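You operate a simulated robot arm through the tools that you are given. There is no shell and no other tool. Be economical: measure what you need, move in short steps, check, and stop when the job is done.

You run a simulated two-armed robot. Do the job below in one go: nothing can be reset, and whatever is moved stays where it is left.

TASK
Hold the long drip tray on the orange-edged bench steady with one hand, lift the orange pad out of it with the other and set it down on the orange-edged bench.

Only the result counts: the job must be done as asked and must still hold three seconds after the hand-in. Knocking over, shifting, dropping, spilling or breaking anything else fails it.

THE ROBOT
Two 6-joint arms with two-finger parallel grippers on one trunk, on a base that drives. Base frame: it is fixed to the floor where the robot stands at the start and does not move with it; the origin is under the middle of the robot, x ahead of it, y to its left, z up; the surface under the hand at the start is at about z = 0.78. Units: m, degrees, N and s.
The left shoulder is at the start at [0.06, 0.187, 1.047], the right one opposite. With the tool pointing down near the work surface each hand reaches from about 0.26 to 0.62 m from the robot's upright axis, wherever it stands, measured 20 degrees to its own side. Places, roughly: orange-edged bench [0.6, -0.2, 0.8]. Payload 1.57 kg a hand.
The TCP of each hand is the grasp point between the finger pads, 0.03 m short of the fingertips. In the tool frame z runs along the fingers and y along their closing line. Largest opening 0.11 m; finger width 0.024, thickness 0.012; the body of the gripper, 0.048 by 0.112 m, starts 0.078 m behind the TCP.
Orientation is that of the tool frame in the base frame, as [roll, pitch, yaw] about the fixed x, y, z axes, in that order (R = Rz(yaw) Ry(pitch) Rx(roll)). With the fingers straight down and closing along the base's y, the tool's x points along the base's -x, its y along +y and its z along -z.

THE INTERFACE
- The arms move only by the tool move_arm. It takes "left_rows", "right_rows" or both (then of equal length, played together; a hand with none holds still); each is a list of rows, each a list of 7 numbers: the shift along the tool's x, y, z in units of 50 mm (1.0 is 50 mm), then the turn, a rotation vector about the tool's x, y, z in units of 8 degrees (1.0 is 8 degrees), then the gripper command, from -1 (fully open) to 1 (shut), values between in proportion. In form: [[tx, ty, tz, rx, ry, rz, jaw], ...]. A call has 1 to 20 rows; each row shifts and turns the commanded pose from where the row before left it, along the tool's axes as they then stand. A call with a number of a shift or a turn outside -1 to 1 is refused whole. Each row takes 0.2 s and may step no farther than 0.05 m and 8.6 degrees from the row before; otherwise, or with a gripper value out of range, the whole call is refused. A pose out of reach is approached as far as the arm can. The call stops where the force on the tool passes 40 N (or 10 N more than at its start, if that is more) or the arm is blocked; 0.2 s more then pass. Each finger travels about 0.153 m/s and halts on what it meets, pressing with about 38 N; the grip force reading is that of the motor and also rises with nothing between the fingers. The clock runs only during rows and for 0.2 s after the last one: add rows that do not move to give the fingers time. The reply holds the time, the measured pose of the TCP, the force on the tool along the base axes, the opening and the grip force, in the units named above and with some noise, with the torque about the TCP (base axes, N m) and any sound that the robot's microphone picked up.
- Cameras (640 x 400 px; columns grow to the right, rows downward): "scene" is now at [0.0131, 0.0083, 1.5823]; the picture's right is [0.11, -0.99, 0.00], its down [-0.81, -0.09, -0.58] and it looks along [0.58, 0.06, -0.81] (base axes); focal length 286 px, centre (320, 200). "left" rides on the left gripper at [0.07, -0.016, -0.141] in its tool frame; the picture's right is [0.23, 0.97, 0.00], its down [-0.86, 0.20, -0.48] and it looks along [-0.47, 0.11, 0.88] (tool axes); focal length 222 px, centre (320, 200). "right" rides on the right gripper at [0.07, 0.016, -0.141] in its tool frame; the picture's right is [-0.23, 0.97, 0.00], its down [-0.86, -0.20, -0.48] and it looks along [-0.47, -0.11, 0.88] (tool axes); focal length 222 px, centre (320, 200). There is no depth. A picture from a camera that has moved, and an enlarged one, comes with that camera's place and axes in the base frame and with its lens.
- get_image(camera): a new picture of that camera. The clock stands still meanwhile.
- slide_trunk(by): slides the trunk up (or, below 0, down) by that many m; the arms and the scene camera ride with it, the base frame stays. It gives what a move gives, with no picture.
- steer(legs): drives the robot by 1 to 6 legs, each [ahead, left, turn to the left] in m, m and degrees, along the robot's own axes; the way and the turn of a leg run together, so that a leg with both is an arc; at most 1.5 m and 180 degrees a leg. The arms and the cameras ride along, it lands a little off, and it stops where it bumps. It gives what a move gives.
- aim_head(pan, tilt): turns the head with the scene camera to pan (to the left, within 86 degrees either way) and tilt (down, from -29 to 69), counted from straight ahead of the robot. It gives what a move gives.
- enlarge(camera, box): a new picture of the part [left, top, right, bottom] of that camera's present view, enlarged. The clock stands still meanwhile.
- hand_in(): hands the job in; it is judged then, once.

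Work in short steps. Places have to be worked out from the pictures, the camera data and where the tool is seen: move nearer, look again, correct. Check each grasp and each placing, and mend what went wrong. You have 120 turns and 100 pictures in all, those below and enlarged ones among them. Open the grippers and draw the arms clear of the work before you hand the job in, unless the task says otherwise; then end with one line.

The tools are called as a command line: name --argument value ..., lists and objects as JSON in quotes. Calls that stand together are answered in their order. move_arm: Moves the arms, as the interface text tells. Its arguments: {"type":"object","properties":{"left_rows":{"type":"array"},"right_rows":{"type":"array"}},"required":[]} The other tools are called the same way: slide_trunk (by) slides the trunk up or down; steer (legs) drives the base; aim_head (pan, tilt) turns the head that bears the scene camera; get_image (camera) takes a picture; enlarge (camera, box) takes an enlarged picture of a part of a camera's view; hand_in () hands the job in.

At the start:

```text
time: 0.0
left_tcp_pos: [0.4542, 0.0972, 1.1053]
left_ee_rot: [180.0, 0.0, 180.0]
left_force: [0.5, -0.3, 0.6]
left_torque: [0.01, -0.02, 0.0]
left_opening: 0.1099
left_gripper_force: 0.1
right_tcp_pos: [0.482, -0.2754, 1.1604]
right_ee_rot: [-179.9, 0.0, -179.9]
right_force: [-0.5, -0.1, 0.2]
right_torque: [-0.01, -0.01, 0.0]
right_opening: 0.1098
right_gripper_force: 0.0
trunk travel left (down, up): [-0.675, 0.315]
robot x, y, heading: [0.003, 0.0, -0.0]
head pan, tilt: [6.2, 54.4]
```

scene: 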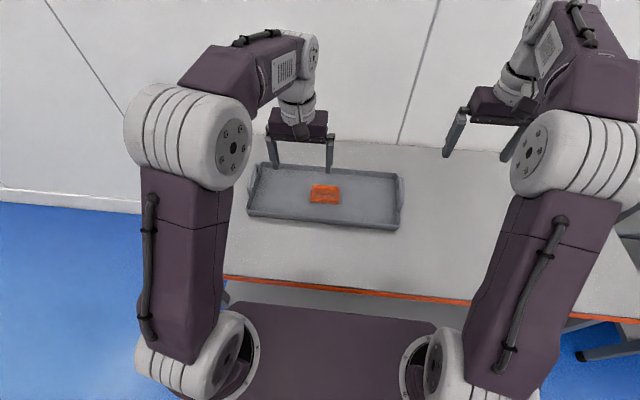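
right: 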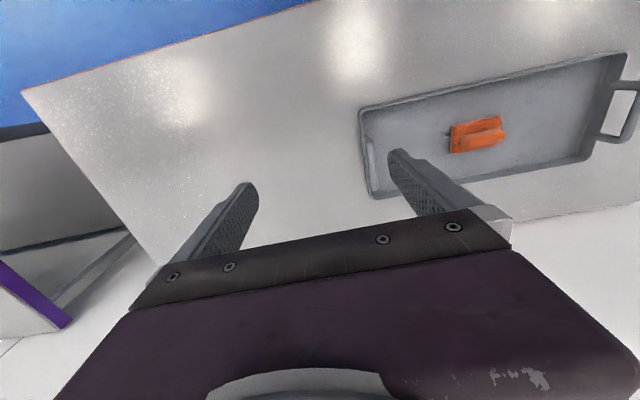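
left: 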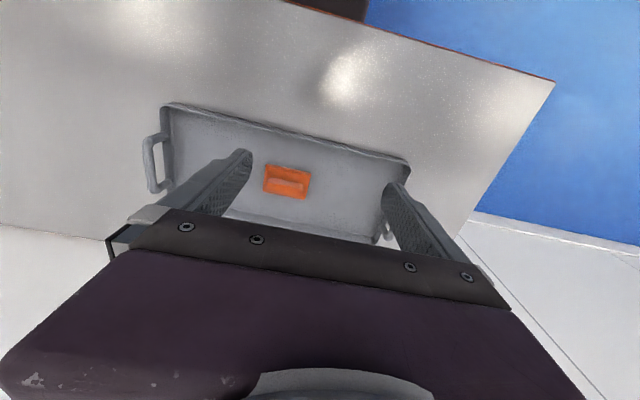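

The tray lies around x 0.49–0.71, y −0.20–0.29, with the pad near (0.61, 0.05). I'll take closer looks at the tray and pad before moving.

enlarge --camera "scene" --box '[230, 130, 430, 255]'

enlarge --camera "right" --box '[340, 20, 640, 210]'

aim_head --pan 0 --tilt 69

get_image --camera "scene"

```text
3.20 times, centred on (330, 192) of scene
camera zoom: at [0.0131, 0.0083, 1.5823], right [0.11, -0.99, 0.0], down [-0.81, -0.09, -0.58], along [0.58, 0.06, -0.81], focal length 916 px, centre (288, 224)
```

zoom: 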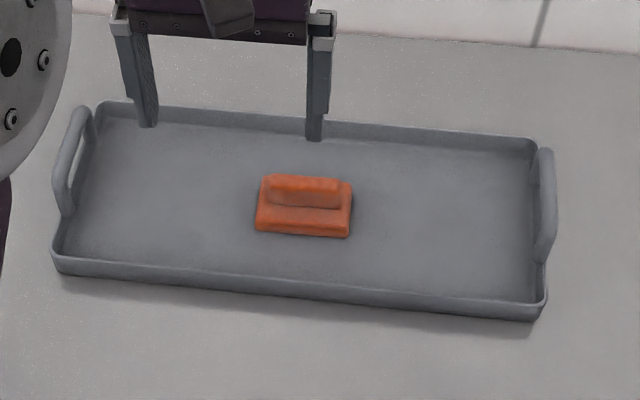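

```text
2.11 times, centred on (490, 115) of right
camera zoom: at [0.4124, -0.2598, 1.3021], right [0.23, 0.97, 0.0], down [0.86, -0.2, 0.48], along [0.47, -0.11, -0.88], focal length 468 px, centre (-38, 379)
```

zoom: 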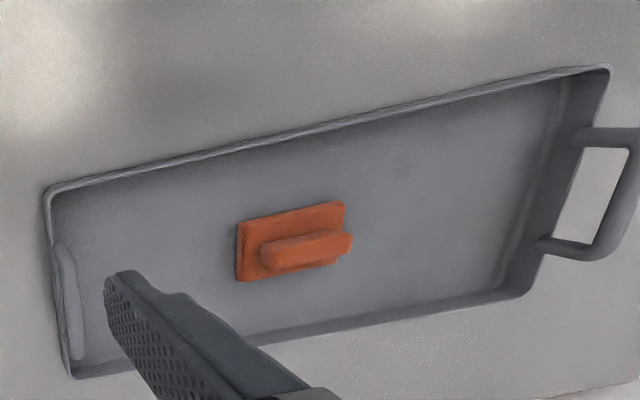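

```text
time: 0.8
left_tcp_pos: [0.4542, 0.097, 1.106]
left_ee_rot: [179.9, 0.0, 180.0]
left_force: [0.3, -0.3, 0.1]
left_torque: [0.02, 0.03, -0.02]
left_opening: 0.1098
left_gripper_force: 0.0
right_tcp_pos: [0.4822, -0.2756, 1.159]
right_ee_rot: [180.0, 0.0, -180.0]
right_force: [-1.1, -0.9, 1.1]
right_torque: [0.03, -0.01, 0.0]
right_opening: 0.1101
right_gripper_force: 0.0
trunk travel left (down, up): [-0.675, 0.315]
robot x, y, heading: [-0.0006, -0.0016, -0.1]
head pan, tilt: [0.0, 68.8]
```

```text
94 pictures are left
camera scene: at [-0.0032, 0.0005, 1.5662], right [0.0, -1.0, 0.0], down [-0.93, 0.0, -0.36], along [0.36, 0.0, -0.93], focal length 286 px, centre (320, 200)
```

scene: 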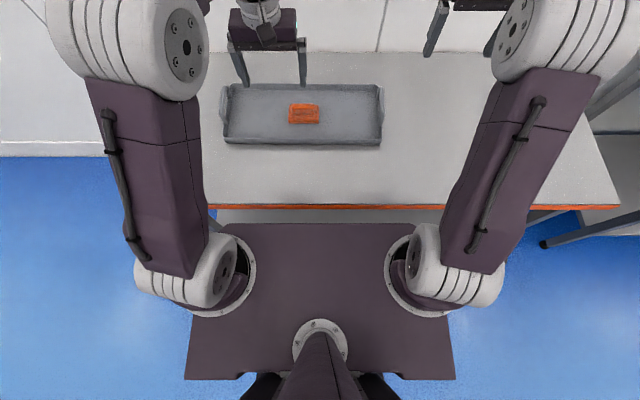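

The bench's front edge is near x 0.29 and the pad is slightly beyond comfortable reach. I'll drive ahead a little in small legs, shifting slightly left, and watch for bumps.

steer --legs '[[0.0, 0.05, 0], [0.05, 0, 0]]'

get_image --camera "scene"

```text
time: 2.2
left_tcp_pos: [0.5013, 0.1457, 1.1063]
left_ee_rot: [179.9, 0.3, 179.9]
left_force: [0.4, -0.4, -0.9]
left_torque: [0.03, -0.03, -0.01]
left_opening: 0.11
left_gripper_force: 0.0
right_tcp_pos: [0.5277, -0.2264, 1.1602]
right_ee_rot: [179.9, 0.3, 179.9]
right_force: [0.0, -0.4, -0.9]
right_torque: [0.03, -0.04, 0.0]
right_opening: 0.11
right_gripper_force: 0.1
trunk travel left (down, up): [-0.675, 0.315]
robot x, y, heading: [0.0502, 0.0502, 0.0]
head pan, tilt: [0.0, 68.8]
```

```text
93 pictures are left
camera scene: at [0.0422, 0.0493, 1.5661], right [0.0, -1.0, 0.0], down [-0.93, 0.0, -0.36], along [0.36, 0.0, -0.93], focal length 286 px, centre (320, 200)
```

scene: 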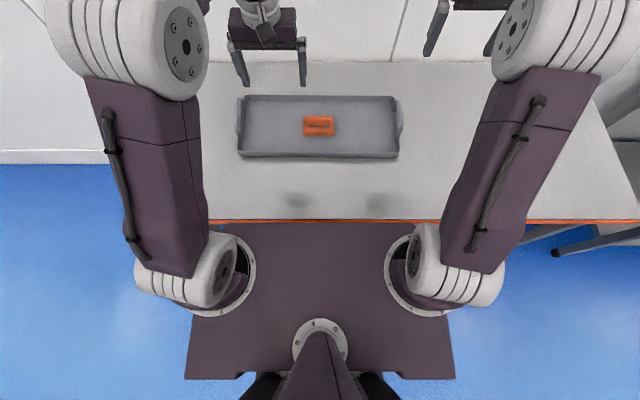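

No bump; the trunk plate still has clearance to the bench edge. I go another 4 cm ahead.

steer --legs '[[0.04, 0, 0]]'

get_image --camera "scene"

get_image --camera "left"

get_image --camera "right"

```text
time: 3.1
left_tcp_pos: [0.5405, 0.1488, 1.1077]
left_ee_rot: [179.9, 0.2, 179.9]
left_force: [-0.8, 0.7, 0.4]
left_torque: [0.01, -0.03, 0.01]
left_opening: 0.1102
left_gripper_force: 0.0
right_tcp_pos: [0.5664, -0.2262, 1.1633]
right_ee_rot: [180.0, 0.2, 179.8]
right_force: [-0.2, -0.8, 0.6]
right_torque: [0.01, -0.03, 0.0]
right_opening: 0.1101
right_gripper_force: 0.1
trunk travel left (down, up): [-0.675, 0.315]
robot x, y, heading: [0.0907, 0.0532, 0.2]
head pan, tilt: [0.0, 68.8]
```

```text
92 pictures are left
camera scene: at [0.0809, 0.0517, 1.5661], right [0.0, -1.0, 0.0], down [-0.93, 0.0, -0.37], along [0.37, 0.0, -0.93], focal length 286 px, centre (320, 200)
```

scene: 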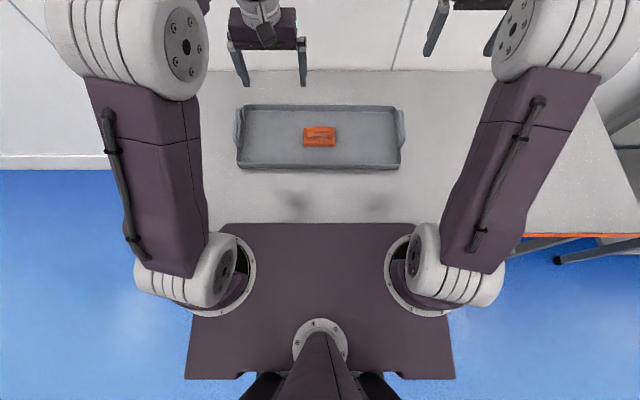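

```text
91 pictures are left
camera left: at [0.4704, 0.1317, 1.2485], right [-0.23, 0.97, 0.0], down [0.85, 0.2, 0.48], along [0.47, 0.11, -0.88], focal length 222 px, centre (320, 200)
```

left: 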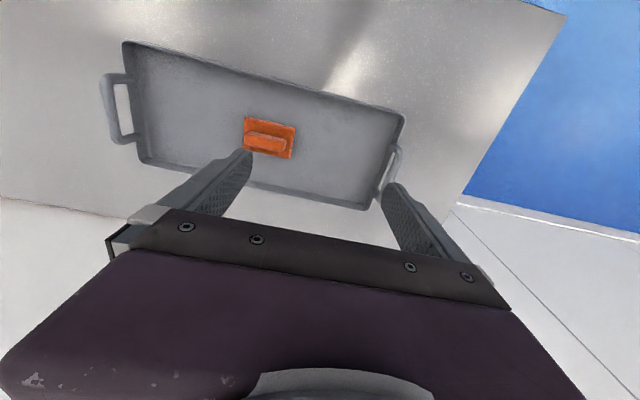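

```text
90 pictures are left
camera right: at [0.4972, -0.2089, 1.3042], right [0.23, 0.97, 0.0], down [0.85, -0.2, 0.48], along [0.47, -0.11, -0.88], focal length 222 px, centre (320, 200)
```

right: 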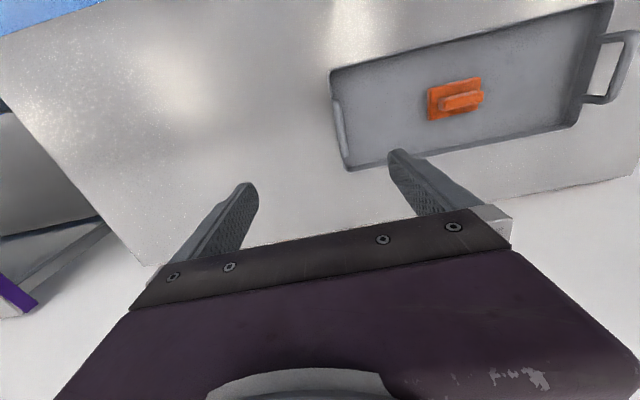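

The pad measures to about (0.595, 0.056), with its ridge along y, and the front rim is near x 0.49. I'll turn both hands so the fingers close along x, cameras outward.

move_arm --left_rows '[[0, 0, 0, 0, 0, 0.9375, -1], [0, 0, 0, 0, 0, 0.9375, -1], [0, 0, 0, 0, 0, 0.9375, -1], [0, 0, 0, 0, 0, 0.9375, -1], [0, 0, 0, 0, 0, 0.9375, -1], [0, 0, 0, 0, 0, 0.9375, -1], [0, 0, 0, 0, 0, 0.9375, -1], [0, 0, 0, 0, 0, 0.9375, -1], [0, 0, 0, 0, 0, 0.9375, -1], [0, 0, 0, 0, 0, 0.9375, -1], [0, 0, 0, 0, 0, 0.9375, -1], [0, 0, 0, 0, 0, 0.9375, -1]]' --right_rows '[[0, 0, 0, 0, 0, -0.9375, -1], [0, 0, 0, 0, 0, -0.9375, -1], [0, 0, 0, 0, 0, -0.9375, -1], [0, 0, 0, 0, 0, -0.9375, -1], [0, 0, 0, 0, 0, -0.9375, -1], [0, 0, 0, 0, 0, -0.9375, -1], [0, 0, 0, 0, 0, -0.9375, -1], [0, 0, 0, 0, 0, -0.9375, -1], [0, 0, 0, 0, 0, -0.9375, -1], [0, 0, 0, 0, 0, -0.9375, -1], [0, 0, 0, 0, 0, -0.9375, -1], [0, 0, 0, 0, 0, -0.9375, -1]]'

get_image --camera "left"

get_image --camera "right"

```text
time: 5.7
left_tcp_pos: [0.5454, 0.1477, 1.1062]
left_ee_rot: [180.0, 0.0, 89.8]
left_force: [0.0, 0.3, -0.9]
left_torque: [0.01, -0.02, -0.01]
left_opening: 0.1099
left_gripper_force: 0.0
right_tcp_pos: [0.5704, -0.2255, 1.1598]
right_ee_rot: [180.0, -0.1, -89.9]
right_force: [0.2, 0.7, 1.0]
right_torque: [0.01, 0.01, 0.01]
right_opening: 0.1099
right_gripper_force: 0.1
trunk travel left (down, up): [-0.675, 0.315]
robot x, y, heading: [0.0869, 0.0512, 0.2]
head pan, tilt: [0.0, 68.8]
```

```text
89 pictures are left
camera left: at [0.5283, 0.2174, 1.2466], right [0.97, 0.22, 0.0], down [0.2, -0.86, 0.48], along [0.11, -0.47, -0.88], focal length 222 px, centre (320, 200)
```

left: 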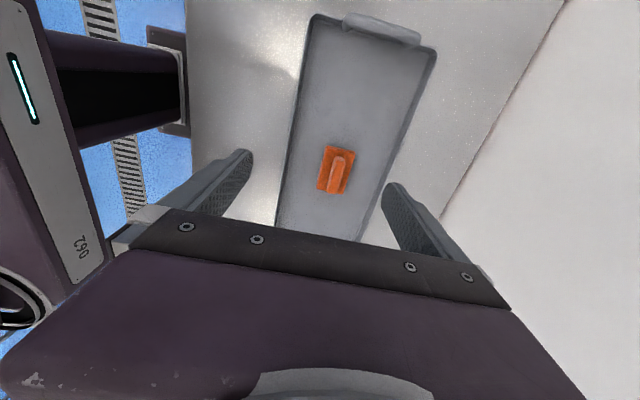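

```text
88 pictures are left
camera right: at [0.5547, -0.295, 1.3024], right [-0.97, 0.23, 0.0], down [0.2, 0.86, 0.48], along [0.11, 0.47, -0.88], focal length 222 px, centre (320, 200)
```

right: 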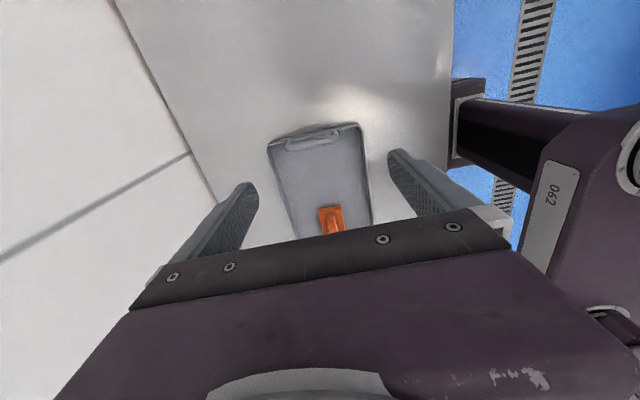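

Front rim comes out at x≈0.49, pad ridge at (0.60, 0.055). I move the left hand above the front rim at y≈0.20.

move_arm --left_rows '[[0.2, -0.22, 0.62, 0, 0, 0, -1], [0.2, -0.22, 0.62, 0, 0, 0, -1], [0.2, -0.22, 0.62, 0, 0, 0, -1], [0.2, -0.22, 0.62, 0, 0, 0, -1], [0.2, -0.22, 0.62, 0, 0, 0, -1]]'

get_image --camera "left"

get_image --camera "right"

```text
time: 6.9
left_tcp_pos: [0.4894, 0.1995, 0.9503]
left_ee_rot: [-179.9, 0.0, 89.9]
left_force: [0.1, 0.3, -0.3]
left_torque: [-0.01, -0.02, 0.02]
left_opening: 0.1101
left_gripper_force: 0.0
right_tcp_pos: [0.5711, -0.2245, 1.1594]
right_ee_rot: [180.0, 0.0, -90.0]
right_force: [0.0, -0.1, -0.6]
right_torque: [0.0, 0.0, -0.02]
right_opening: 0.1099
right_gripper_force: 0.0
trunk travel left (down, up): [-0.675, 0.315]
robot x, y, heading: [0.0887, 0.05, 0.3]
head pan, tilt: [0.0, 68.8]
```

```text
87 pictures are left
camera left: at [0.4731, 0.2681, 1.0912], right [0.97, 0.23, 0.0], down [0.2, -0.86, 0.48], along [0.11, -0.47, -0.88], focal length 222 px, centre (320, 200)
```

left: 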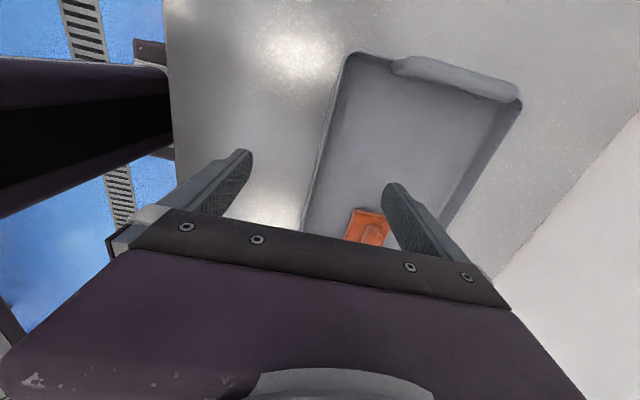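

```text
86 pictures are left
camera right: at [0.5549, -0.2948, 1.3023], right [-0.97, 0.23, 0.0], down [0.2, 0.86, 0.48], along [0.11, 0.47, -0.88], focal length 222 px, centre (320, 200)
```

right: 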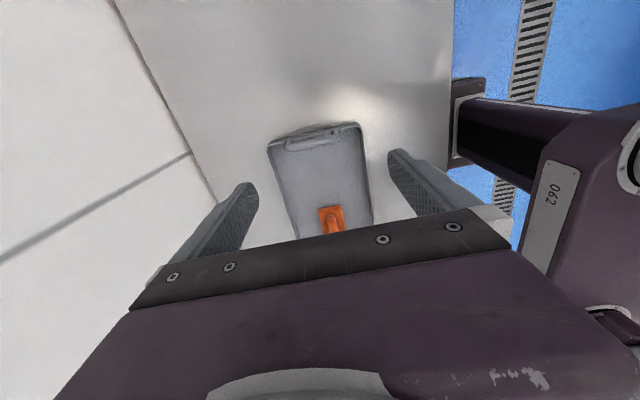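

The front rim at y=0.20 is at x≈0.494; I descend the left hand to TCP z≈0.835 straddling the rim, then look.

move_arm --left_rows '[[0, 0.1, 0.8, 0, 0, 0, -1], [0, 0, 0.8, 0, 0, 0, -1], [0, 0, 0.4, 0, 0, 0, -1], [0, 0, 0.3, 0, 0, 0, -1]]'

get_image --camera "left"

get_image --camera "scene"

```text
time: 7.9
left_tcp_pos: [0.4954, 0.1982, 0.8344]
left_ee_rot: [-180.0, -0.1, 90.0]
left_force: [-0.7, 0.0, -1.0]
left_torque: [0.01, 0.03, 0.01]
left_opening: 0.11
left_gripper_force: 0.0
right_tcp_pos: [0.5703, -0.224, 1.1594]
right_ee_rot: [179.9, 0.1, -90.1]
right_force: [0.0, 0.4, 0.5]
right_torque: [-0.02, 0.01, 0.01]
right_opening: 0.11
right_gripper_force: 0.1
trunk travel left (down, up): [-0.675, 0.315]
robot x, y, heading: [0.0942, 0.049, -0.2]
head pan, tilt: [0.0, 68.8]
```

```text
85 pictures are left
camera left: at [0.4786, 0.2678, 0.9761], right [0.97, 0.23, 0.0], down [0.2, -0.86, 0.48], along [0.11, -0.47, -0.88], focal length 222 px, centre (320, 200)
```

left: 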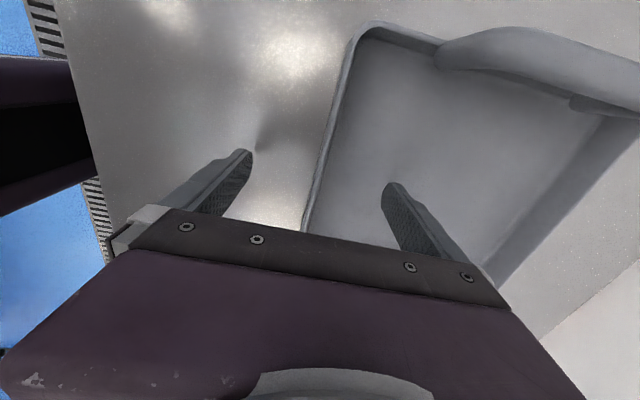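

```text
84 pictures are left
camera scene: at [0.0873, 0.0516, 1.5661], right [0.0, -1.0, 0.0], down [-0.93, 0.0, -0.36], along [0.36, 0.0, -0.93], focal length 286 px, centre (320, 200)
```

scene: 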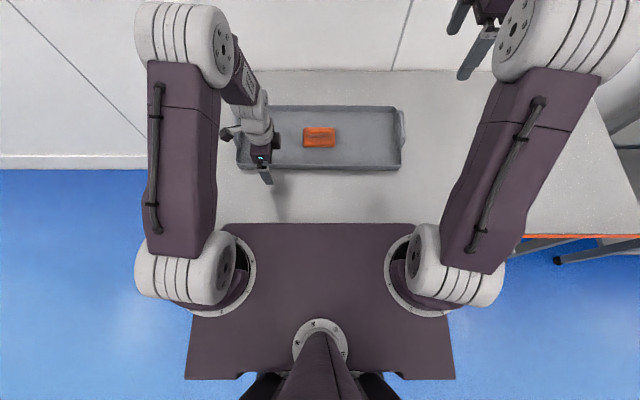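

The rim lies midway between the fingers; tips at ≈0.804, rim top probably ≈0.81. I lower another 1.2 cm gently and check the force.

move_arm --left_rows '[[0, 0, 0.12, 0, 0, 0, -1], [0, 0, 0.12, 0, 0, 0, -1], [0, 0, 0, 0, 0, 0, -1]]'

enlarge --camera "left" --box '[180, 60, 480, 250]'

```text
time: 8.7
left_tcp_pos: [0.4939, 0.199, 0.8232]
left_ee_rot: [179.8, 0.1, 89.8]
left_force: [0.7, -0.8, -0.4]
left_torque: [0.0, -0.02, 0.02]
left_opening: 0.1099
left_gripper_force: 0.0
right_tcp_pos: [0.5701, -0.2259, 1.16]
right_ee_rot: [-180.0, 0.0, -90.1]
right_force: [-0.3, -0.4, 0.5]
right_torque: [0.01, 0.01, 0.03]
right_opening: 0.1099
right_gripper_force: 0.0
trunk travel left (down, up): [-0.675, 0.315]
robot x, y, heading: [0.0887, 0.0485, -0.2]
head pan, tilt: [0.0, 68.8]
```

```text
2.11 times, centred on (330, 155) of left
camera zoom: at [0.4785, 0.2672, 0.9645], right [0.97, 0.23, 0.0], down [0.2, -0.86, 0.48], along [0.11, -0.47, -0.88], focal length 468 px, centre (299, 295)
```

zoom: 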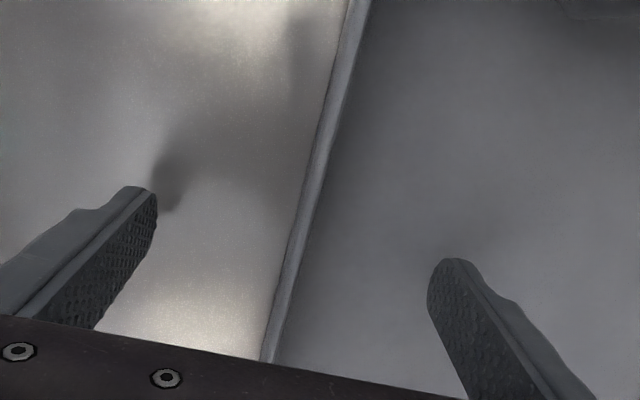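

The rim is well centred between the fingers, near the tray floor. I close the left gripper in stages.

move_arm --left_rows '[[0, 0, 0, 0, 0, 0, -0.5], [0, 0, 0, 0, 0, 0, 0], [0, 0, 0, 0, 0, 0, 0.4], [0, 0, 0, 0, 0, 0, 0.7], [0, 0, 0, 0, 0, 0, 0.85], [0, 0, 0, 0, 0, 0, 1], [0, 0, 0, 0, 0, 0, 1], [0, 0, 0, 0, 0, 0, 1]]'

get_image --camera "left"

get_image --camera "scene"

```text
time: 10.5
left_tcp_pos: [0.4942, 0.1976, 0.8231]
left_ee_rot: [180.0, 0.0, 89.9]
left_force: [-1.2, 0.0, 0.5]
left_torque: [-0.83, 0.06, -0.58]
left_opening: 0.0042
left_gripper_force: 24.7
right_tcp_pos: [0.5705, -0.2254, 1.1612]
right_ee_rot: [-180.0, 0.0, -90.1]
right_force: [0.0, -0.3, 0.3]
right_torque: [0.01, 0.0, 0.0]
right_opening: 0.11
right_gripper_force: 0.0
trunk travel left (down, up): [-0.675, 0.315]
robot x, y, heading: [0.0892, 0.0528, -0.1]
head pan, tilt: [0.0, 68.8]
```

```text
82 pictures are left
camera left: at [0.4785, 0.2672, 0.9645], right [0.97, 0.23, 0.0], down [0.2, -0.86, 0.48], along [0.11, -0.47, -0.88], focal length 222 px, centre (320, 200)
```

left: 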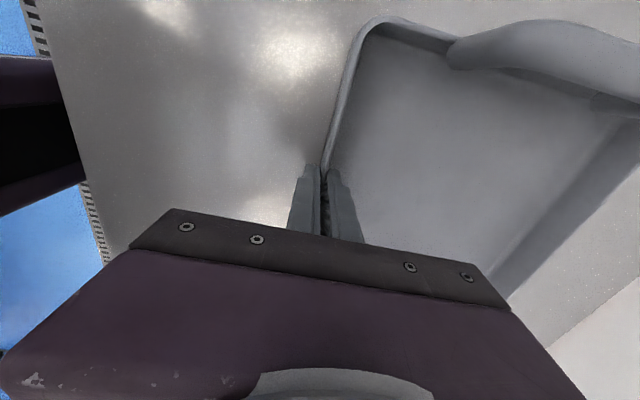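

```text
81 pictures are left
camera scene: at [0.0863, 0.0514, 1.5661], right [0.0, -1.0, 0.0], down [-0.93, 0.0, -0.36], along [0.36, 0.0, -0.93], focal length 286 px, centre (320, 200)
```

scene: 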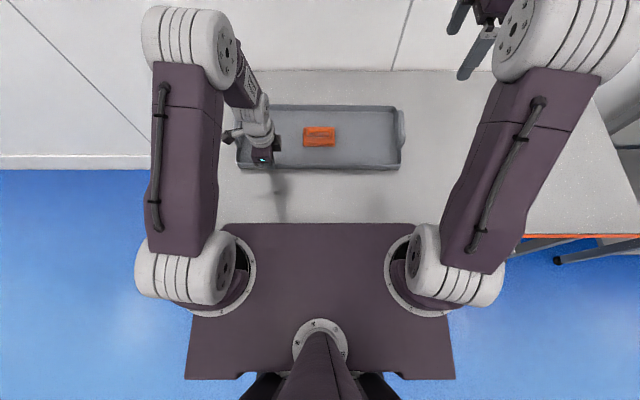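

The left hand grips the rim (opening 4 mm, reaction torque), tray unmoved. Now the right hand goes above the pad at about (0.60, 0.05), z≈1.05.

move_arm --left_rows '[[0, 0, 0, 0, 0, 0, 1], [0, 0, 0, 0, 0, 0, 1], [0, 0, 0, 0, 0, 0, 1], [0, 0, 0, 0, 0, 0, 1], [0, 0, 0, 0, 0, 0, 1], [0, 0, 0, 0, 0, 0, 1], [0, 0, 0, 0, 0, 0, 1]]' --right_rows '[[-0.8, -0.085, 0.3, 0, 0, 0, -1], [-0.8, -0.085, 0.3, 0, 0, 0, -1], [-0.8, -0.085, 0.3, 0, 0, 0, -1], [-0.8, -0.085, 0.3, 0, 0, 0, -1], [-0.8, -0.085, 0.3, 0, 0, 0, -1], [-0.8, -0.085, 0.3, 0, 0, 0, -1], [-0.7, -0.085, 0.3, 0, 0, 0, -1]]'

get_image --camera "right"

get_image --camera "scene"

```text
time: 12.1
left_tcp_pos: [0.4964, 0.1983, 0.8229]
left_ee_rot: [180.0, -0.1, 89.8]
left_force: [-0.3, 1.1, 0.2]
left_torque: [-0.79, 0.07, -0.32]
left_opening: 0.004
left_gripper_force: 24.8
right_tcp_pos: [0.6005, 0.0509, 1.0543]
right_ee_rot: [-179.9, 0.1, -90.1]
right_force: [-0.5, 0.3, 0.3]
right_torque: [-0.02, -0.01, 0.02]
right_opening: 0.1104
right_gripper_force: 0.0
trunk travel left (down, up): [-0.675, 0.315]
robot x, y, heading: [0.0891, 0.0477, 0.0]
head pan, tilt: [0.0, 68.8]
```

```text
80 pictures are left
camera right: at [0.5854, -0.0197, 1.1979], right [-0.97, 0.23, 0.0], down [0.2, 0.86, 0.48], along [0.11, 0.47, -0.88], focal length 222 px, centre (320, 200)
```

right: 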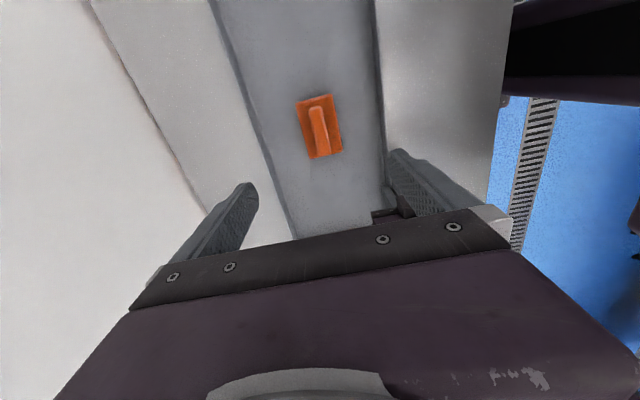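

```text
79 pictures are left
camera scene: at [0.0866, 0.0521, 1.5662], right [0.0, -1.0, 0.0], down [-0.93, 0.0, -0.36], along [0.36, 0.0, -0.93], focal length 286 px, centre (320, 200)
```

scene: 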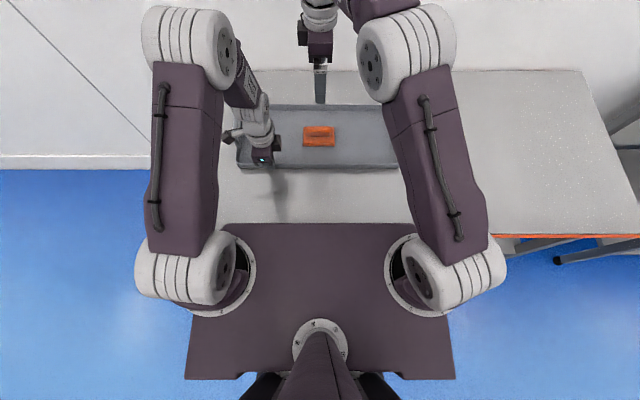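

The ridge is at about (0.603, 0.058), perhaps a few degrees rotated. I descend to z≈0.91 and look closer.

move_arm --right_rows '[[-0.07, -0.03, 0.95, 0, 0, 0, -1], [-0.07, -0.03, 0.95, 0, 0, 0, -1], [0, 0, 0.95, 0, 0, 0, -1], [0, 0, 0, 0, 0, 0, -1]]' --left_rows '[[0, 0, 0, 0, 0, 0, 1], [0, 0, 0, 0, 0, 0, 1], [0, 0, 0, 0, 0, 0, 1], [0, 0, 0, 0, 0, 0, 1]]'

get_image --camera "right"

enlarge --camera "scene" --box '[220, 60, 420, 185]'

```text
time: 13.1
left_tcp_pos: [0.4956, 0.1977, 0.8229]
left_ee_rot: [-180.0, 0.0, 89.9]
left_force: [-2.3, -0.4, -0.3]
left_torque: [0.2, 0.05, -0.28]
left_opening: 0.0037
left_gripper_force: 24.2
right_tcp_pos: [0.6026, 0.0574, 0.912]
right_ee_rot: [179.9, -0.1, -90.1]
right_force: [0.2, -0.8, -0.3]
right_torque: [-0.04, 0.0, 0.03]
right_opening: 0.1101
right_gripper_force: 0.1
trunk travel left (down, up): [-0.675, 0.315]
robot x, y, heading: [0.0871, 0.0485, -0.3]
head pan, tilt: [0.0, 68.8]
```

```text
78 pictures are left
camera right: at [0.5874, -0.0126, 1.0558], right [-0.97, 0.23, 0.0], down [0.2, 0.86, 0.48], along [0.11, 0.47, -0.88], focal length 222 px, centre (320, 200)
```

right: 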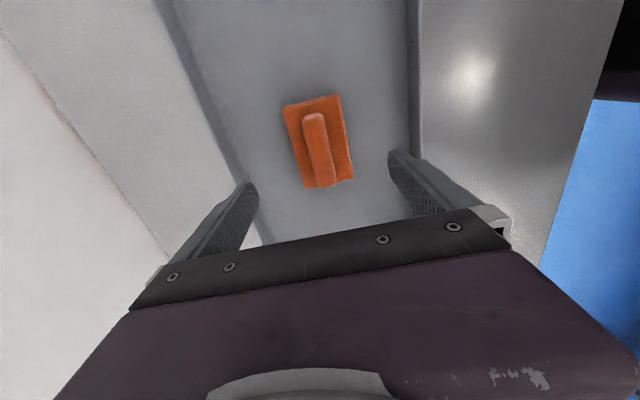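

```text
3.20 times, centred on (320, 122) of scene
camera zoom: at [0.0863, 0.0515, 1.5661], right [0.0, -1.0, 0.0], down [-0.93, 0.0, -0.36], along [0.36, 0.0, -0.93], focal length 916 px, centre (320, 448)
```

zoom: 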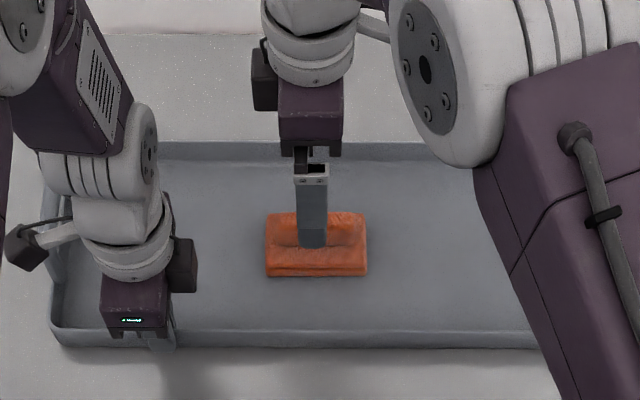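

Ridge centre ≈ (0.605, 0.056), rotated about −4°. I correct that and descend to z≈0.855.

move_arm --right_rows '[[0, -0.05, 0.4, 0, 0, 0.5, -1], [0, 0, 0.4, 0, 0, 0, -1], [0, 0, 0.35, 0, 0, 0, -1], [0, 0, 0, 0, 0, 0, -1]]' --left_rows '[[0, 0, 0, 0, 0, 0, 1], [0, 0, 0, 0, 0, 0, 1], [0, 0, 0, 0, 0, 0, 1], [0, 0, 0, 0, 0, 0, 1]]'

get_image --camera "right"

enlarge --camera "right" --box '[200, 80, 440, 240]'

enlarge --camera "scene" --box '[270, 80, 370, 160]'

```text
time: 14.1
left_tcp_pos: [0.4939, 0.1978, 0.8233]
left_ee_rot: [-179.9, 0.0, 90.0]
left_force: [-2.1, 0.6, 0.1]
left_torque: [0.11, 0.03, -0.27]
left_opening: 0.0038
left_gripper_force: 24.2
right_tcp_pos: [0.6057, 0.0556, 0.8545]
right_ee_rot: [-180.0, 0.0, -94.1]
right_force: [-0.2, -0.8, 0.2]
right_torque: [-0.01, -0.01, 0.03]
right_opening: 0.1101
right_gripper_force: 0.1
trunk travel left (down, up): [-0.675, 0.315]
robot x, y, heading: [0.0893, 0.0495, -0.2]
head pan, tilt: [0.0, 68.8]
```

```text
76 pictures are left
camera right: at [0.5857, -0.0123, 0.9979], right [-0.96, 0.3, 0.0], down [0.26, 0.84, 0.48], along [0.14, 0.46, -0.88], focal length 222 px, centre (320, 200)
```

right: 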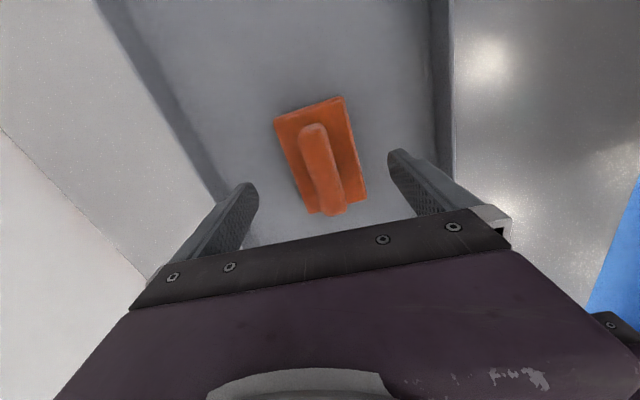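

```text
2.50 times, centred on (320, 160) of right
camera zoom: at [0.5857, -0.0123, 0.9979], right [-0.96, 0.3, 0.0], down [0.26, 0.84, 0.48], along [0.14, 0.46, -0.88], focal length 555 px, centre (320, 300)
```

zoom: 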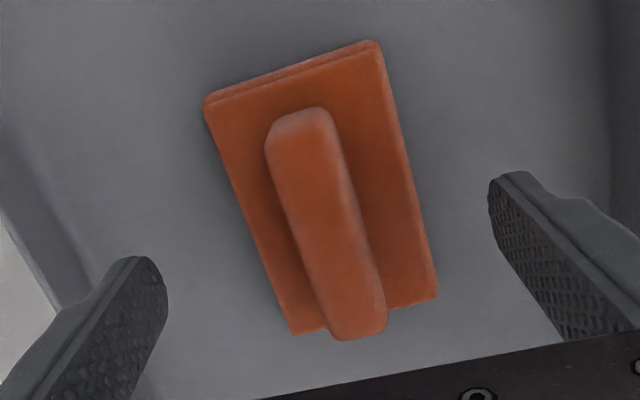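

```text
5.00 times, centred on (320, 120) of scene
camera zoom: at [0.0863, 0.0516, 1.5661], right [0.0, -1.0, 0.0], down [-0.93, 0.0, -0.36], along [0.36, 0.0, -0.93], focal length 1431 px, centre (320, 600)
```

zoom: 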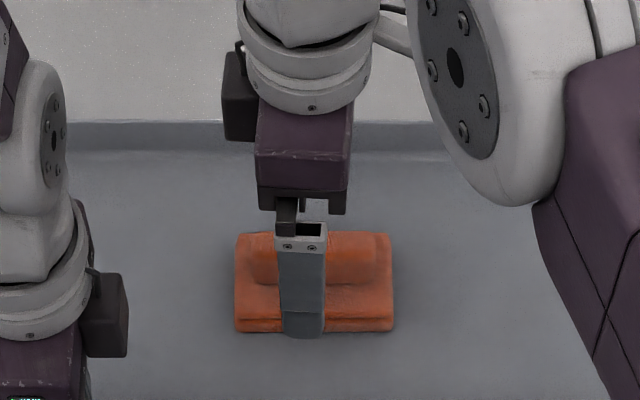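

Ridge centre ≈ (0.604, 0.057), ridge top ≈0.83, pad base top ≈0.80. I trim the yaw and lower to TCP z≈0.837, then close gradually.

move_arm --right_rows '[[0, 0.03, 0.18, 0, 0, -0.2, -1], [0, 0, 0.17, 0, 0, 0, -1], [0, 0, 0, 0, 0, 0, -0.5], [0, 0, 0, 0, 0, 0, 0], [0, 0, 0, 0, 0, 0, 0.3]]' --left_rows '[[0, 0, 0, 0, 0, 0, 1], [0, 0, 0, 0, 0, 0, 1], [0, 0, 0, 0, 0, 0, 1], [0, 0, 0, 0, 0, 0, 1], [0, 0, 0, 0, 0, 0, 1]]'

enlarge --camera "right" --box '[200, 80, 440, 240]'

enlarge --camera "scene" --box '[270, 80, 370, 160]'

```text
time: 15.3
left_tcp_pos: [0.4949, 0.1981, 0.8232]
left_ee_rot: [-180.0, 0.0, 89.9]
left_force: [-1.3, 0.6, -0.2]
left_torque: [-0.02, 0.05, -0.25]
left_opening: 0.004
left_gripper_force: 24.4
right_tcp_pos: [0.6039, 0.0562, 0.8375]
right_ee_rot: [-180.0, 0.0, -92.5]
right_force: [-0.6, 0.2, -0.5]
right_torque: [-0.01, 0.01, 0.02]
right_opening: 0.0386
right_gripper_force: 0.1
trunk travel left (down, up): [-0.675, 0.315]
robot x, y, heading: [0.0903, 0.0527, -0.3]
head pan, tilt: [0.0, 68.8]
```

```text
2.50 times, centred on (320, 160) of right
camera zoom: at [0.5862, -0.013, 0.9796], right [-0.96, 0.27, 0.0], down [0.24, 0.85, 0.48], along [0.13, 0.46, -0.88], focal length 555 px, centre (320, 300)
```

zoom: 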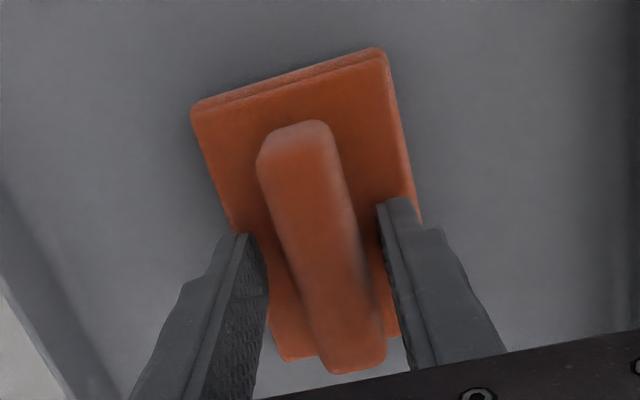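

```text
5.00 times, centred on (320, 120) of scene
camera zoom: at [0.0864, 0.0516, 1.5661], right [0.0, -1.0, 0.0], down [-0.93, 0.0, -0.36], along [0.36, 0.0, -0.93], focal length 1431 px, centre (320, 600)
```

zoom: 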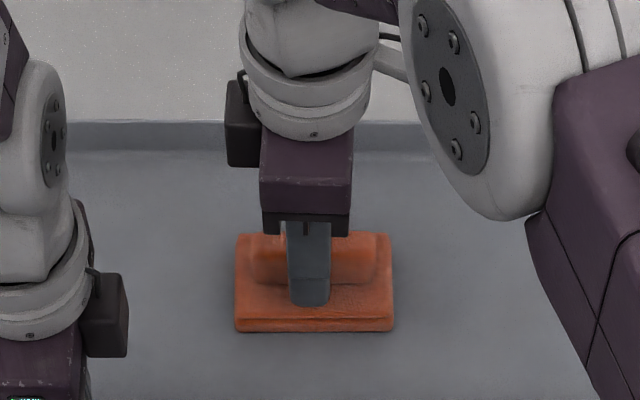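

The ridge sits between the fingers, tips just above the base. I close the right gripper.

move_arm --right_rows '[[0, 0, 0, 0, 0, 0, 0.5], [0, 0, 0, 0, 0, 0, 0.7], [0, 0, 0, 0, 0, 0, 1], [0, 0, 0, 0, 0, 0, 1], [0, 0, 0, 0, 0, 0, 1]]' --left_rows '[[0, 0, 0, 0, 0, 0, 1], [0, 0, 0, 0, 0, 0, 1], [0, 0, 0, 0, 0, 0, 1], [0, 0, 0, 0, 0, 0, 1], [0, 0, 0, 0, 0, 0, 1]]'

```text
time: 16.5
left_tcp_pos: [0.4952, 0.198, 0.8234]
left_ee_rot: [180.0, 0.0, 89.9]
left_force: [-0.2, -0.2, -0.6]
left_torque: [-0.01, 0.02, -0.3]
left_opening: 0.0038
left_gripper_force: 24.7
right_tcp_pos: [0.605, 0.0571, 0.8367]
right_ee_rot: [-180.0, 0.0, -92.5]
right_force: [0.3, -0.3, 1.3]
right_torque: [0.01, 0.0, 0.04]
right_opening: 0.0211
right_gripper_force: 34.8
trunk travel left (down, up): [-0.675, 0.315]
robot x, y, heading: [0.0869, 0.05, -0.1]
head pan, tilt: [0.0, 68.8]
```

The ridge is gripped (21 mm, 35 N). I lift slowly, a few mm at a time, with the left hand holding.

move_arm --right_rows '[[0, 0, -0.06, 0, 0, 0, 1], [0, 0, -0.06, 0, 0, 0, 1], [0, 0, -0.1, 0, 0, 0, 1], [0, 0, -0.15, 0, 0, 0, 1], [0, 0, -0.15, 0, 0, 0, 1]]' --left_rows '[[0, 0, 0, 0, 0, 0, 1], [0, 0, 0, 0, 0, 0, 1], [0, 0, 0, 0, 0, 0, 1], [0, 0, 0, 0, 0, 0, 1], [0, 0, 0, 0, 0, 0, 1]]'

enlarge --camera "scene" --box '[220, 60, 420, 185]'

get_image --camera "right"

```text
time: 17.7
left_tcp_pos: [0.4948, 0.1974, 0.8229]
left_ee_rot: [-180.0, 0.0, 89.8]
left_force: [-1.3, 0.2, -0.3]
left_torque: [0.01, 0.04, -0.27]
left_opening: 0.004
left_gripper_force: 24.5
right_tcp_pos: [0.604, 0.0567, 0.8638]
right_ee_rot: [-179.9, 0.0, -92.5]
right_force: [-0.1, 0.1, -0.3]
right_torque: [-0.01, -0.01, 0.0]
right_opening: 0.0208
right_gripper_force: 34.0
trunk travel left (down, up): [-0.675, 0.315]
robot x, y, heading: [0.0891, 0.052, 0.1]
head pan, tilt: [0.0, 68.8]
```

```text
3.20 times, centred on (320, 122) of scene
camera zoom: at [0.0864, 0.0516, 1.5661], right [0.0, -1.0, 0.0], down [-0.93, 0.0, -0.36], along [0.36, 0.0, -0.93], focal length 916 px, centre (320, 448)
```

zoom: 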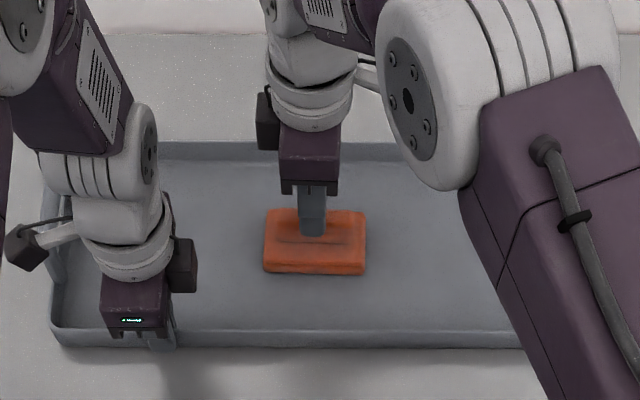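

```text
70 pictures are left
camera right: at [0.5862, -0.0121, 1.0062], right [-0.96, 0.27, 0.0], down [0.24, 0.85, 0.48], along [0.13, 0.46, -0.88], focal length 222 px, centre (320, 200)
```

right: 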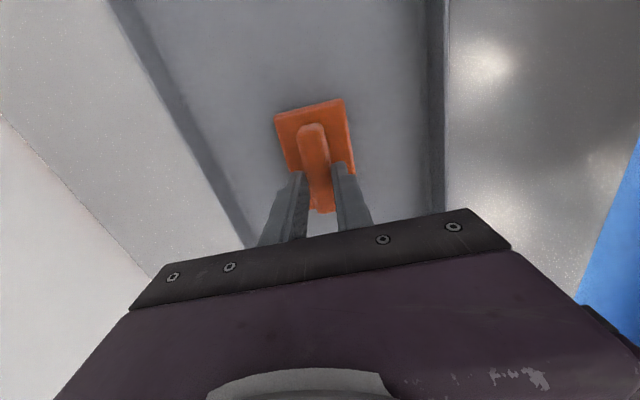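

It's unclear whether the pad rose with the hand or slipped. I take closer views.

enlarge --camera "scene" --box '[270, 80, 370, 160]'

enlarge --camera "right" --box '[200, 80, 440, 240]'

```text
5.00 times, centred on (320, 120) of scene
camera zoom: at [0.0864, 0.0516, 1.5661], right [0.0, -1.0, 0.0], down [-0.93, 0.0, -0.36], along [0.36, 0.0, -0.93], focal length 1431 px, centre (320, 600)
```

zoom: 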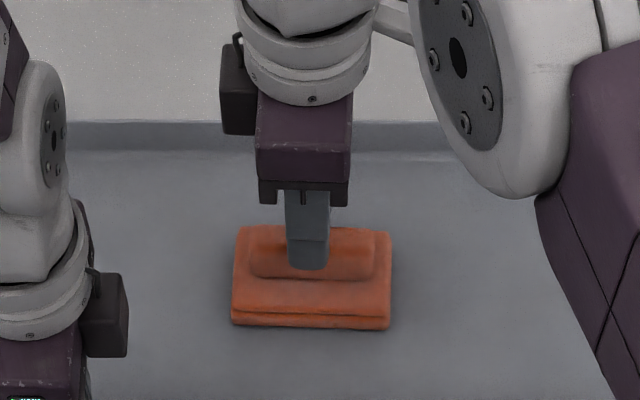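

```text
2.50 times, centred on (320, 160) of right
camera zoom: at [0.5862, -0.0121, 1.0062], right [-0.96, 0.27, 0.0], down [0.24, 0.85, 0.48], along [0.13, 0.46, -0.88], focal length 555 px, centre (320, 300)
```

zoom: 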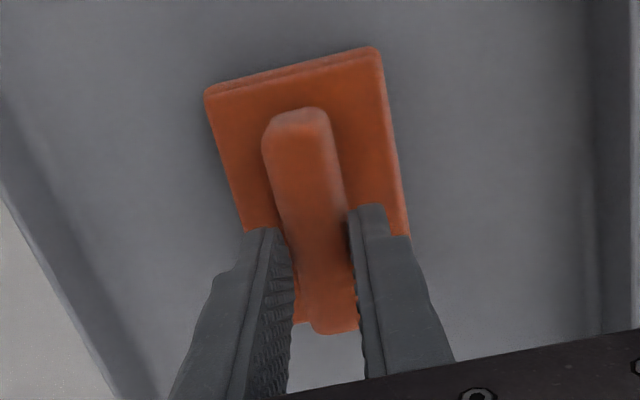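

The pad barely rose (~4 mm); the fingers slid up the ridge. I reopen slightly, go lower onto the ridge and re-grip, watching contact.

move_arm --right_rows '[[0, 0, 0, 0, 0, 0, 0.5], [0, 0, 0, 0, 0, 0, 0.3], [0, 0, 0.25, 0, 0, 0, 0.3], [0, 0, 0.25, 0, 0, 0, 0.3], [0, 0, 0.1, 0, 0, 0, 0.3], [0, 0, 0, 0, 0, 0, 0.3]]' --left_rows '[[0, 0, 0, 0, 0, 0, 1], [0, 0, 0, 0, 0, 0, 1], [0, 0, 0, 0, 0, 0, 1], [0, 0, 0, 0, 0, 0, 1], [0, 0, 0, 0, 0, 0, 1], [0, 0, 0, 0, 0, 0, 1]]'

enlarge --camera "right" --box '[200, 80, 440, 240]'

enlarge --camera "scene" --box '[270, 80, 370, 160]'

```text
time: 19.1
left_tcp_pos: [0.4939, 0.198, 0.8239]
left_ee_rot: [179.9, 0.1, 89.9]
left_force: [5.6, -2.9, -12.4]
left_torque: [0.13, 0.07, -0.21]
left_opening: 0.0036
left_gripper_force: 24.8
right_tcp_pos: [0.6032, 0.0571, 0.8333]
right_ee_rot: [-179.8, -0.1, -92.6]
right_force: [-4.9, 0.5, 23.2]
right_torque: [0.0, 0.48, 0.1]
right_opening: 0.0387
right_gripper_force: 0.1
trunk travel left (down, up): [-0.675, 0.315]
robot x, y, heading: [0.0893, 0.0519, 0.1]
head pan, tilt: [0.0, 68.8]
```

```text
2.50 times, centred on (320, 160) of right
camera zoom: at [0.5848, -0.0116, 0.9762], right [-0.96, 0.27, 0.0], down [0.23, 0.85, 0.48], along [0.13, 0.46, -0.88], focal length 555 px, centre (320, 300)
```

zoom: 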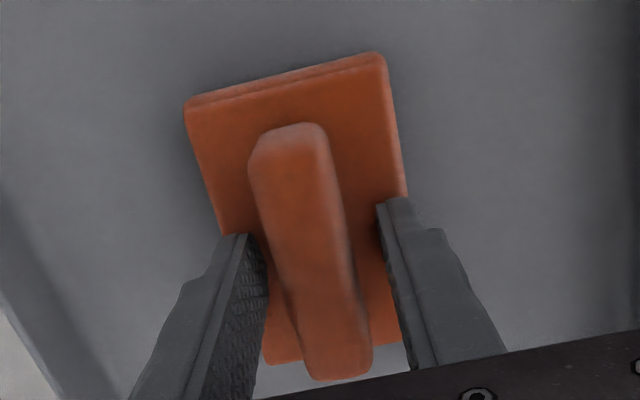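

```text
5.00 times, centred on (320, 120) of scene
camera zoom: at [0.0852, 0.0517, 1.5662], right [0.0, -1.0, 0.0], down [-0.93, 0.0, -0.36], along [0.36, 0.0, -0.93], focal length 1431 px, centre (320, 600)
```

zoom: 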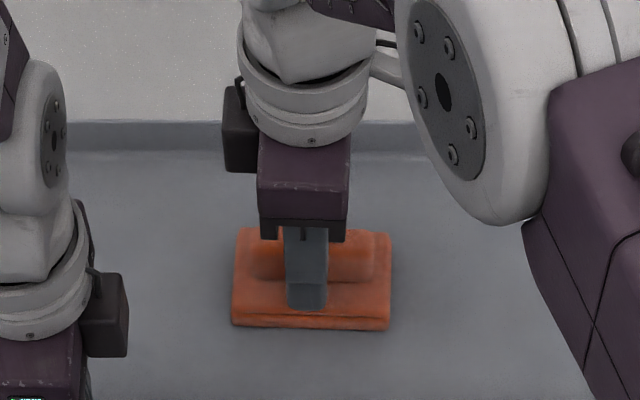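

Fingertips now touch the pad's base (23 N at z 0.833), so that's the lowest grip. I back off 1.5 mm, re-centre 3 mm, grip fully, then lift just 5 mm to read the force.

move_arm --right_rows '[[0, 0, -0.03, 0, 0, 0, 0.3], [0, -0.06, 0, 0, 0, 0, 0.3], [0, 0, 0, 0, 0, 0, 0.6], [0, 0, 0, 0, 0, 0, 1], [0, 0, 0, 0, 0, 0, 1], [0, 0, 0, 0, 0, 0, 1], [0, 0, 0, 0, 0, 0, 1], [0, 0, -0.03, 0, 0, 0, 1], [0, 0, -0.03, 0, 0, 0, 1], [0, 0, -0.03, 0, 0, 0, 1]]' --left_rows '[[0, 0, 0, 0, 0, 0, 1], [0, 0, 0, 0, 0, 0, 1], [0, 0, 0, 0, 0, 0, 1], [0, 0, 0, 0, 0, 0, 1], [0, 0, 0, 0, 0, 0, 1], [0, 0, 0, 0, 0, 0, 1], [0, 0, 0, 0, 0, 0, 1], [0, 0, 0, 0, 0, 0, 1], [0, 0, 0, 0, 0, 0, 1], [0, 0, 0, 0, 0, 0, 1]]'

enlarge --camera "right" --box '[200, 80, 440, 240]'

```text
time: 21.3
left_tcp_pos: [0.4946, 0.1978, 0.8228]
left_ee_rot: [-179.9, -0.1, 89.8]
left_force: [-1.7, 0.1, 1.4]
left_torque: [0.14, 0.01, -0.19]
left_opening: 0.0039
left_gripper_force: 24.8
right_tcp_pos: [0.6059, 0.0571, 0.8389]
right_ee_rot: [-179.9, 0.0, -92.5]
right_force: [-0.2, -0.5, -0.2]
right_torque: [0.02, 0.03, 0.0]
right_opening: 0.021
right_gripper_force: 34.2
trunk travel left (down, up): [-0.675, 0.315]
robot x, y, heading: [0.0847, 0.0512, 0.1]
head pan, tilt: [0.0, 68.8]
```

```text
2.50 times, centred on (320, 160) of right
camera zoom: at [0.5884, -0.0123, 0.9818], right [-0.96, 0.27, 0.0], down [0.24, 0.85, 0.48], along [0.13, 0.46, -0.88], focal length 555 px, centre (320, 300)
```

zoom: 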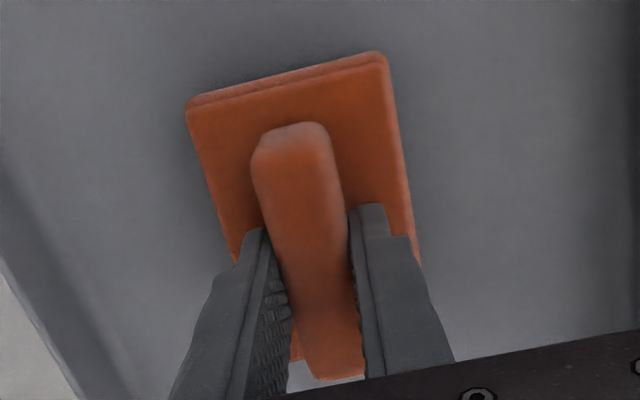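

The pad's view stayed constant relative to the hand, so it appears to have risen with it this time. I continue slowly.

move_arm --right_rows '[[0, 0, -0.04, 0, 0, 0, 1], [0, 0, -0.04, 0, 0, 0, 1], [0, 0, -0.04, 0, 0, 0, 1], [0, 0, -0.04, 0, 0, 0, 1], [0, 0, -0.04, 0, 0, 0, 1]]' --left_rows '[[0, 0, 0, 0, 0, 0, 1], [0, 0, 0, 0, 0, 0, 1], [0, 0, 0, 0, 0, 0, 1], [0, 0, 0, 0, 0, 0, 1], [0, 0, 0, 0, 0, 0, 1]]'

enlarge --camera "right" --box '[200, 80, 440, 240]'

enlarge --camera "scene" --box '[270, 80, 370, 160]'

```text
time: 22.5
left_tcp_pos: [0.496, 0.1973, 0.8238]
left_ee_rot: [180.0, 0.0, 89.9]
left_force: [-2.2, 0.3, -0.4]
left_torque: [-0.04, 0.05, -0.23]
left_opening: 0.0038
left_gripper_force: 24.3
right_tcp_pos: [0.6071, 0.0557, 0.8482]
right_ee_rot: [179.9, 0.1, -92.5]
right_force: [0.0, 0.4, 0.0]
right_torque: [0.02, 0.02, -0.01]
right_opening: 0.0212
right_gripper_force: 33.7
trunk travel left (down, up): [-0.675, 0.315]
robot x, y, heading: [0.0904, 0.0501, 0.2]
head pan, tilt: [0.0, 68.8]
```

```text
2.50 times, centred on (320, 160) of right
camera zoom: at [0.5889, -0.0131, 0.9916], right [-0.96, 0.27, 0.0], down [0.24, 0.85, 0.48], along [0.13, 0.46, -0.88], focal length 555 px, centre (320, 300)
```

zoom: 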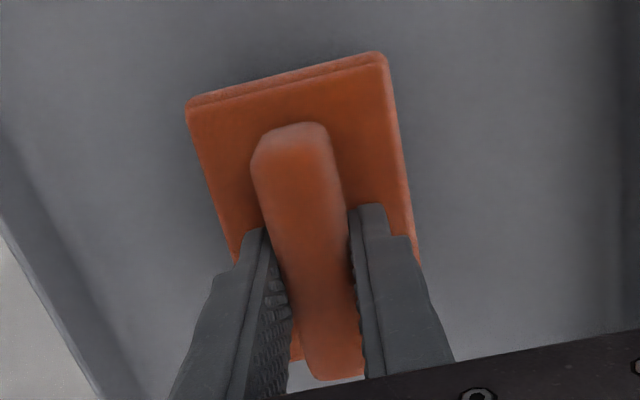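

```text
5.00 times, centred on (320, 120) of scene
camera zoom: at [0.0862, 0.0516, 1.5661], right [0.0, -1.0, 0.0], down [-0.93, 0.0, -0.36], along [0.36, 0.0, -0.93], focal length 1431 px, centre (320, 600)
```

zoom: 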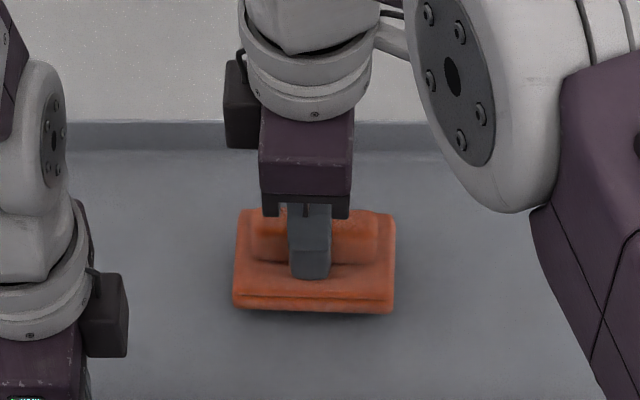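

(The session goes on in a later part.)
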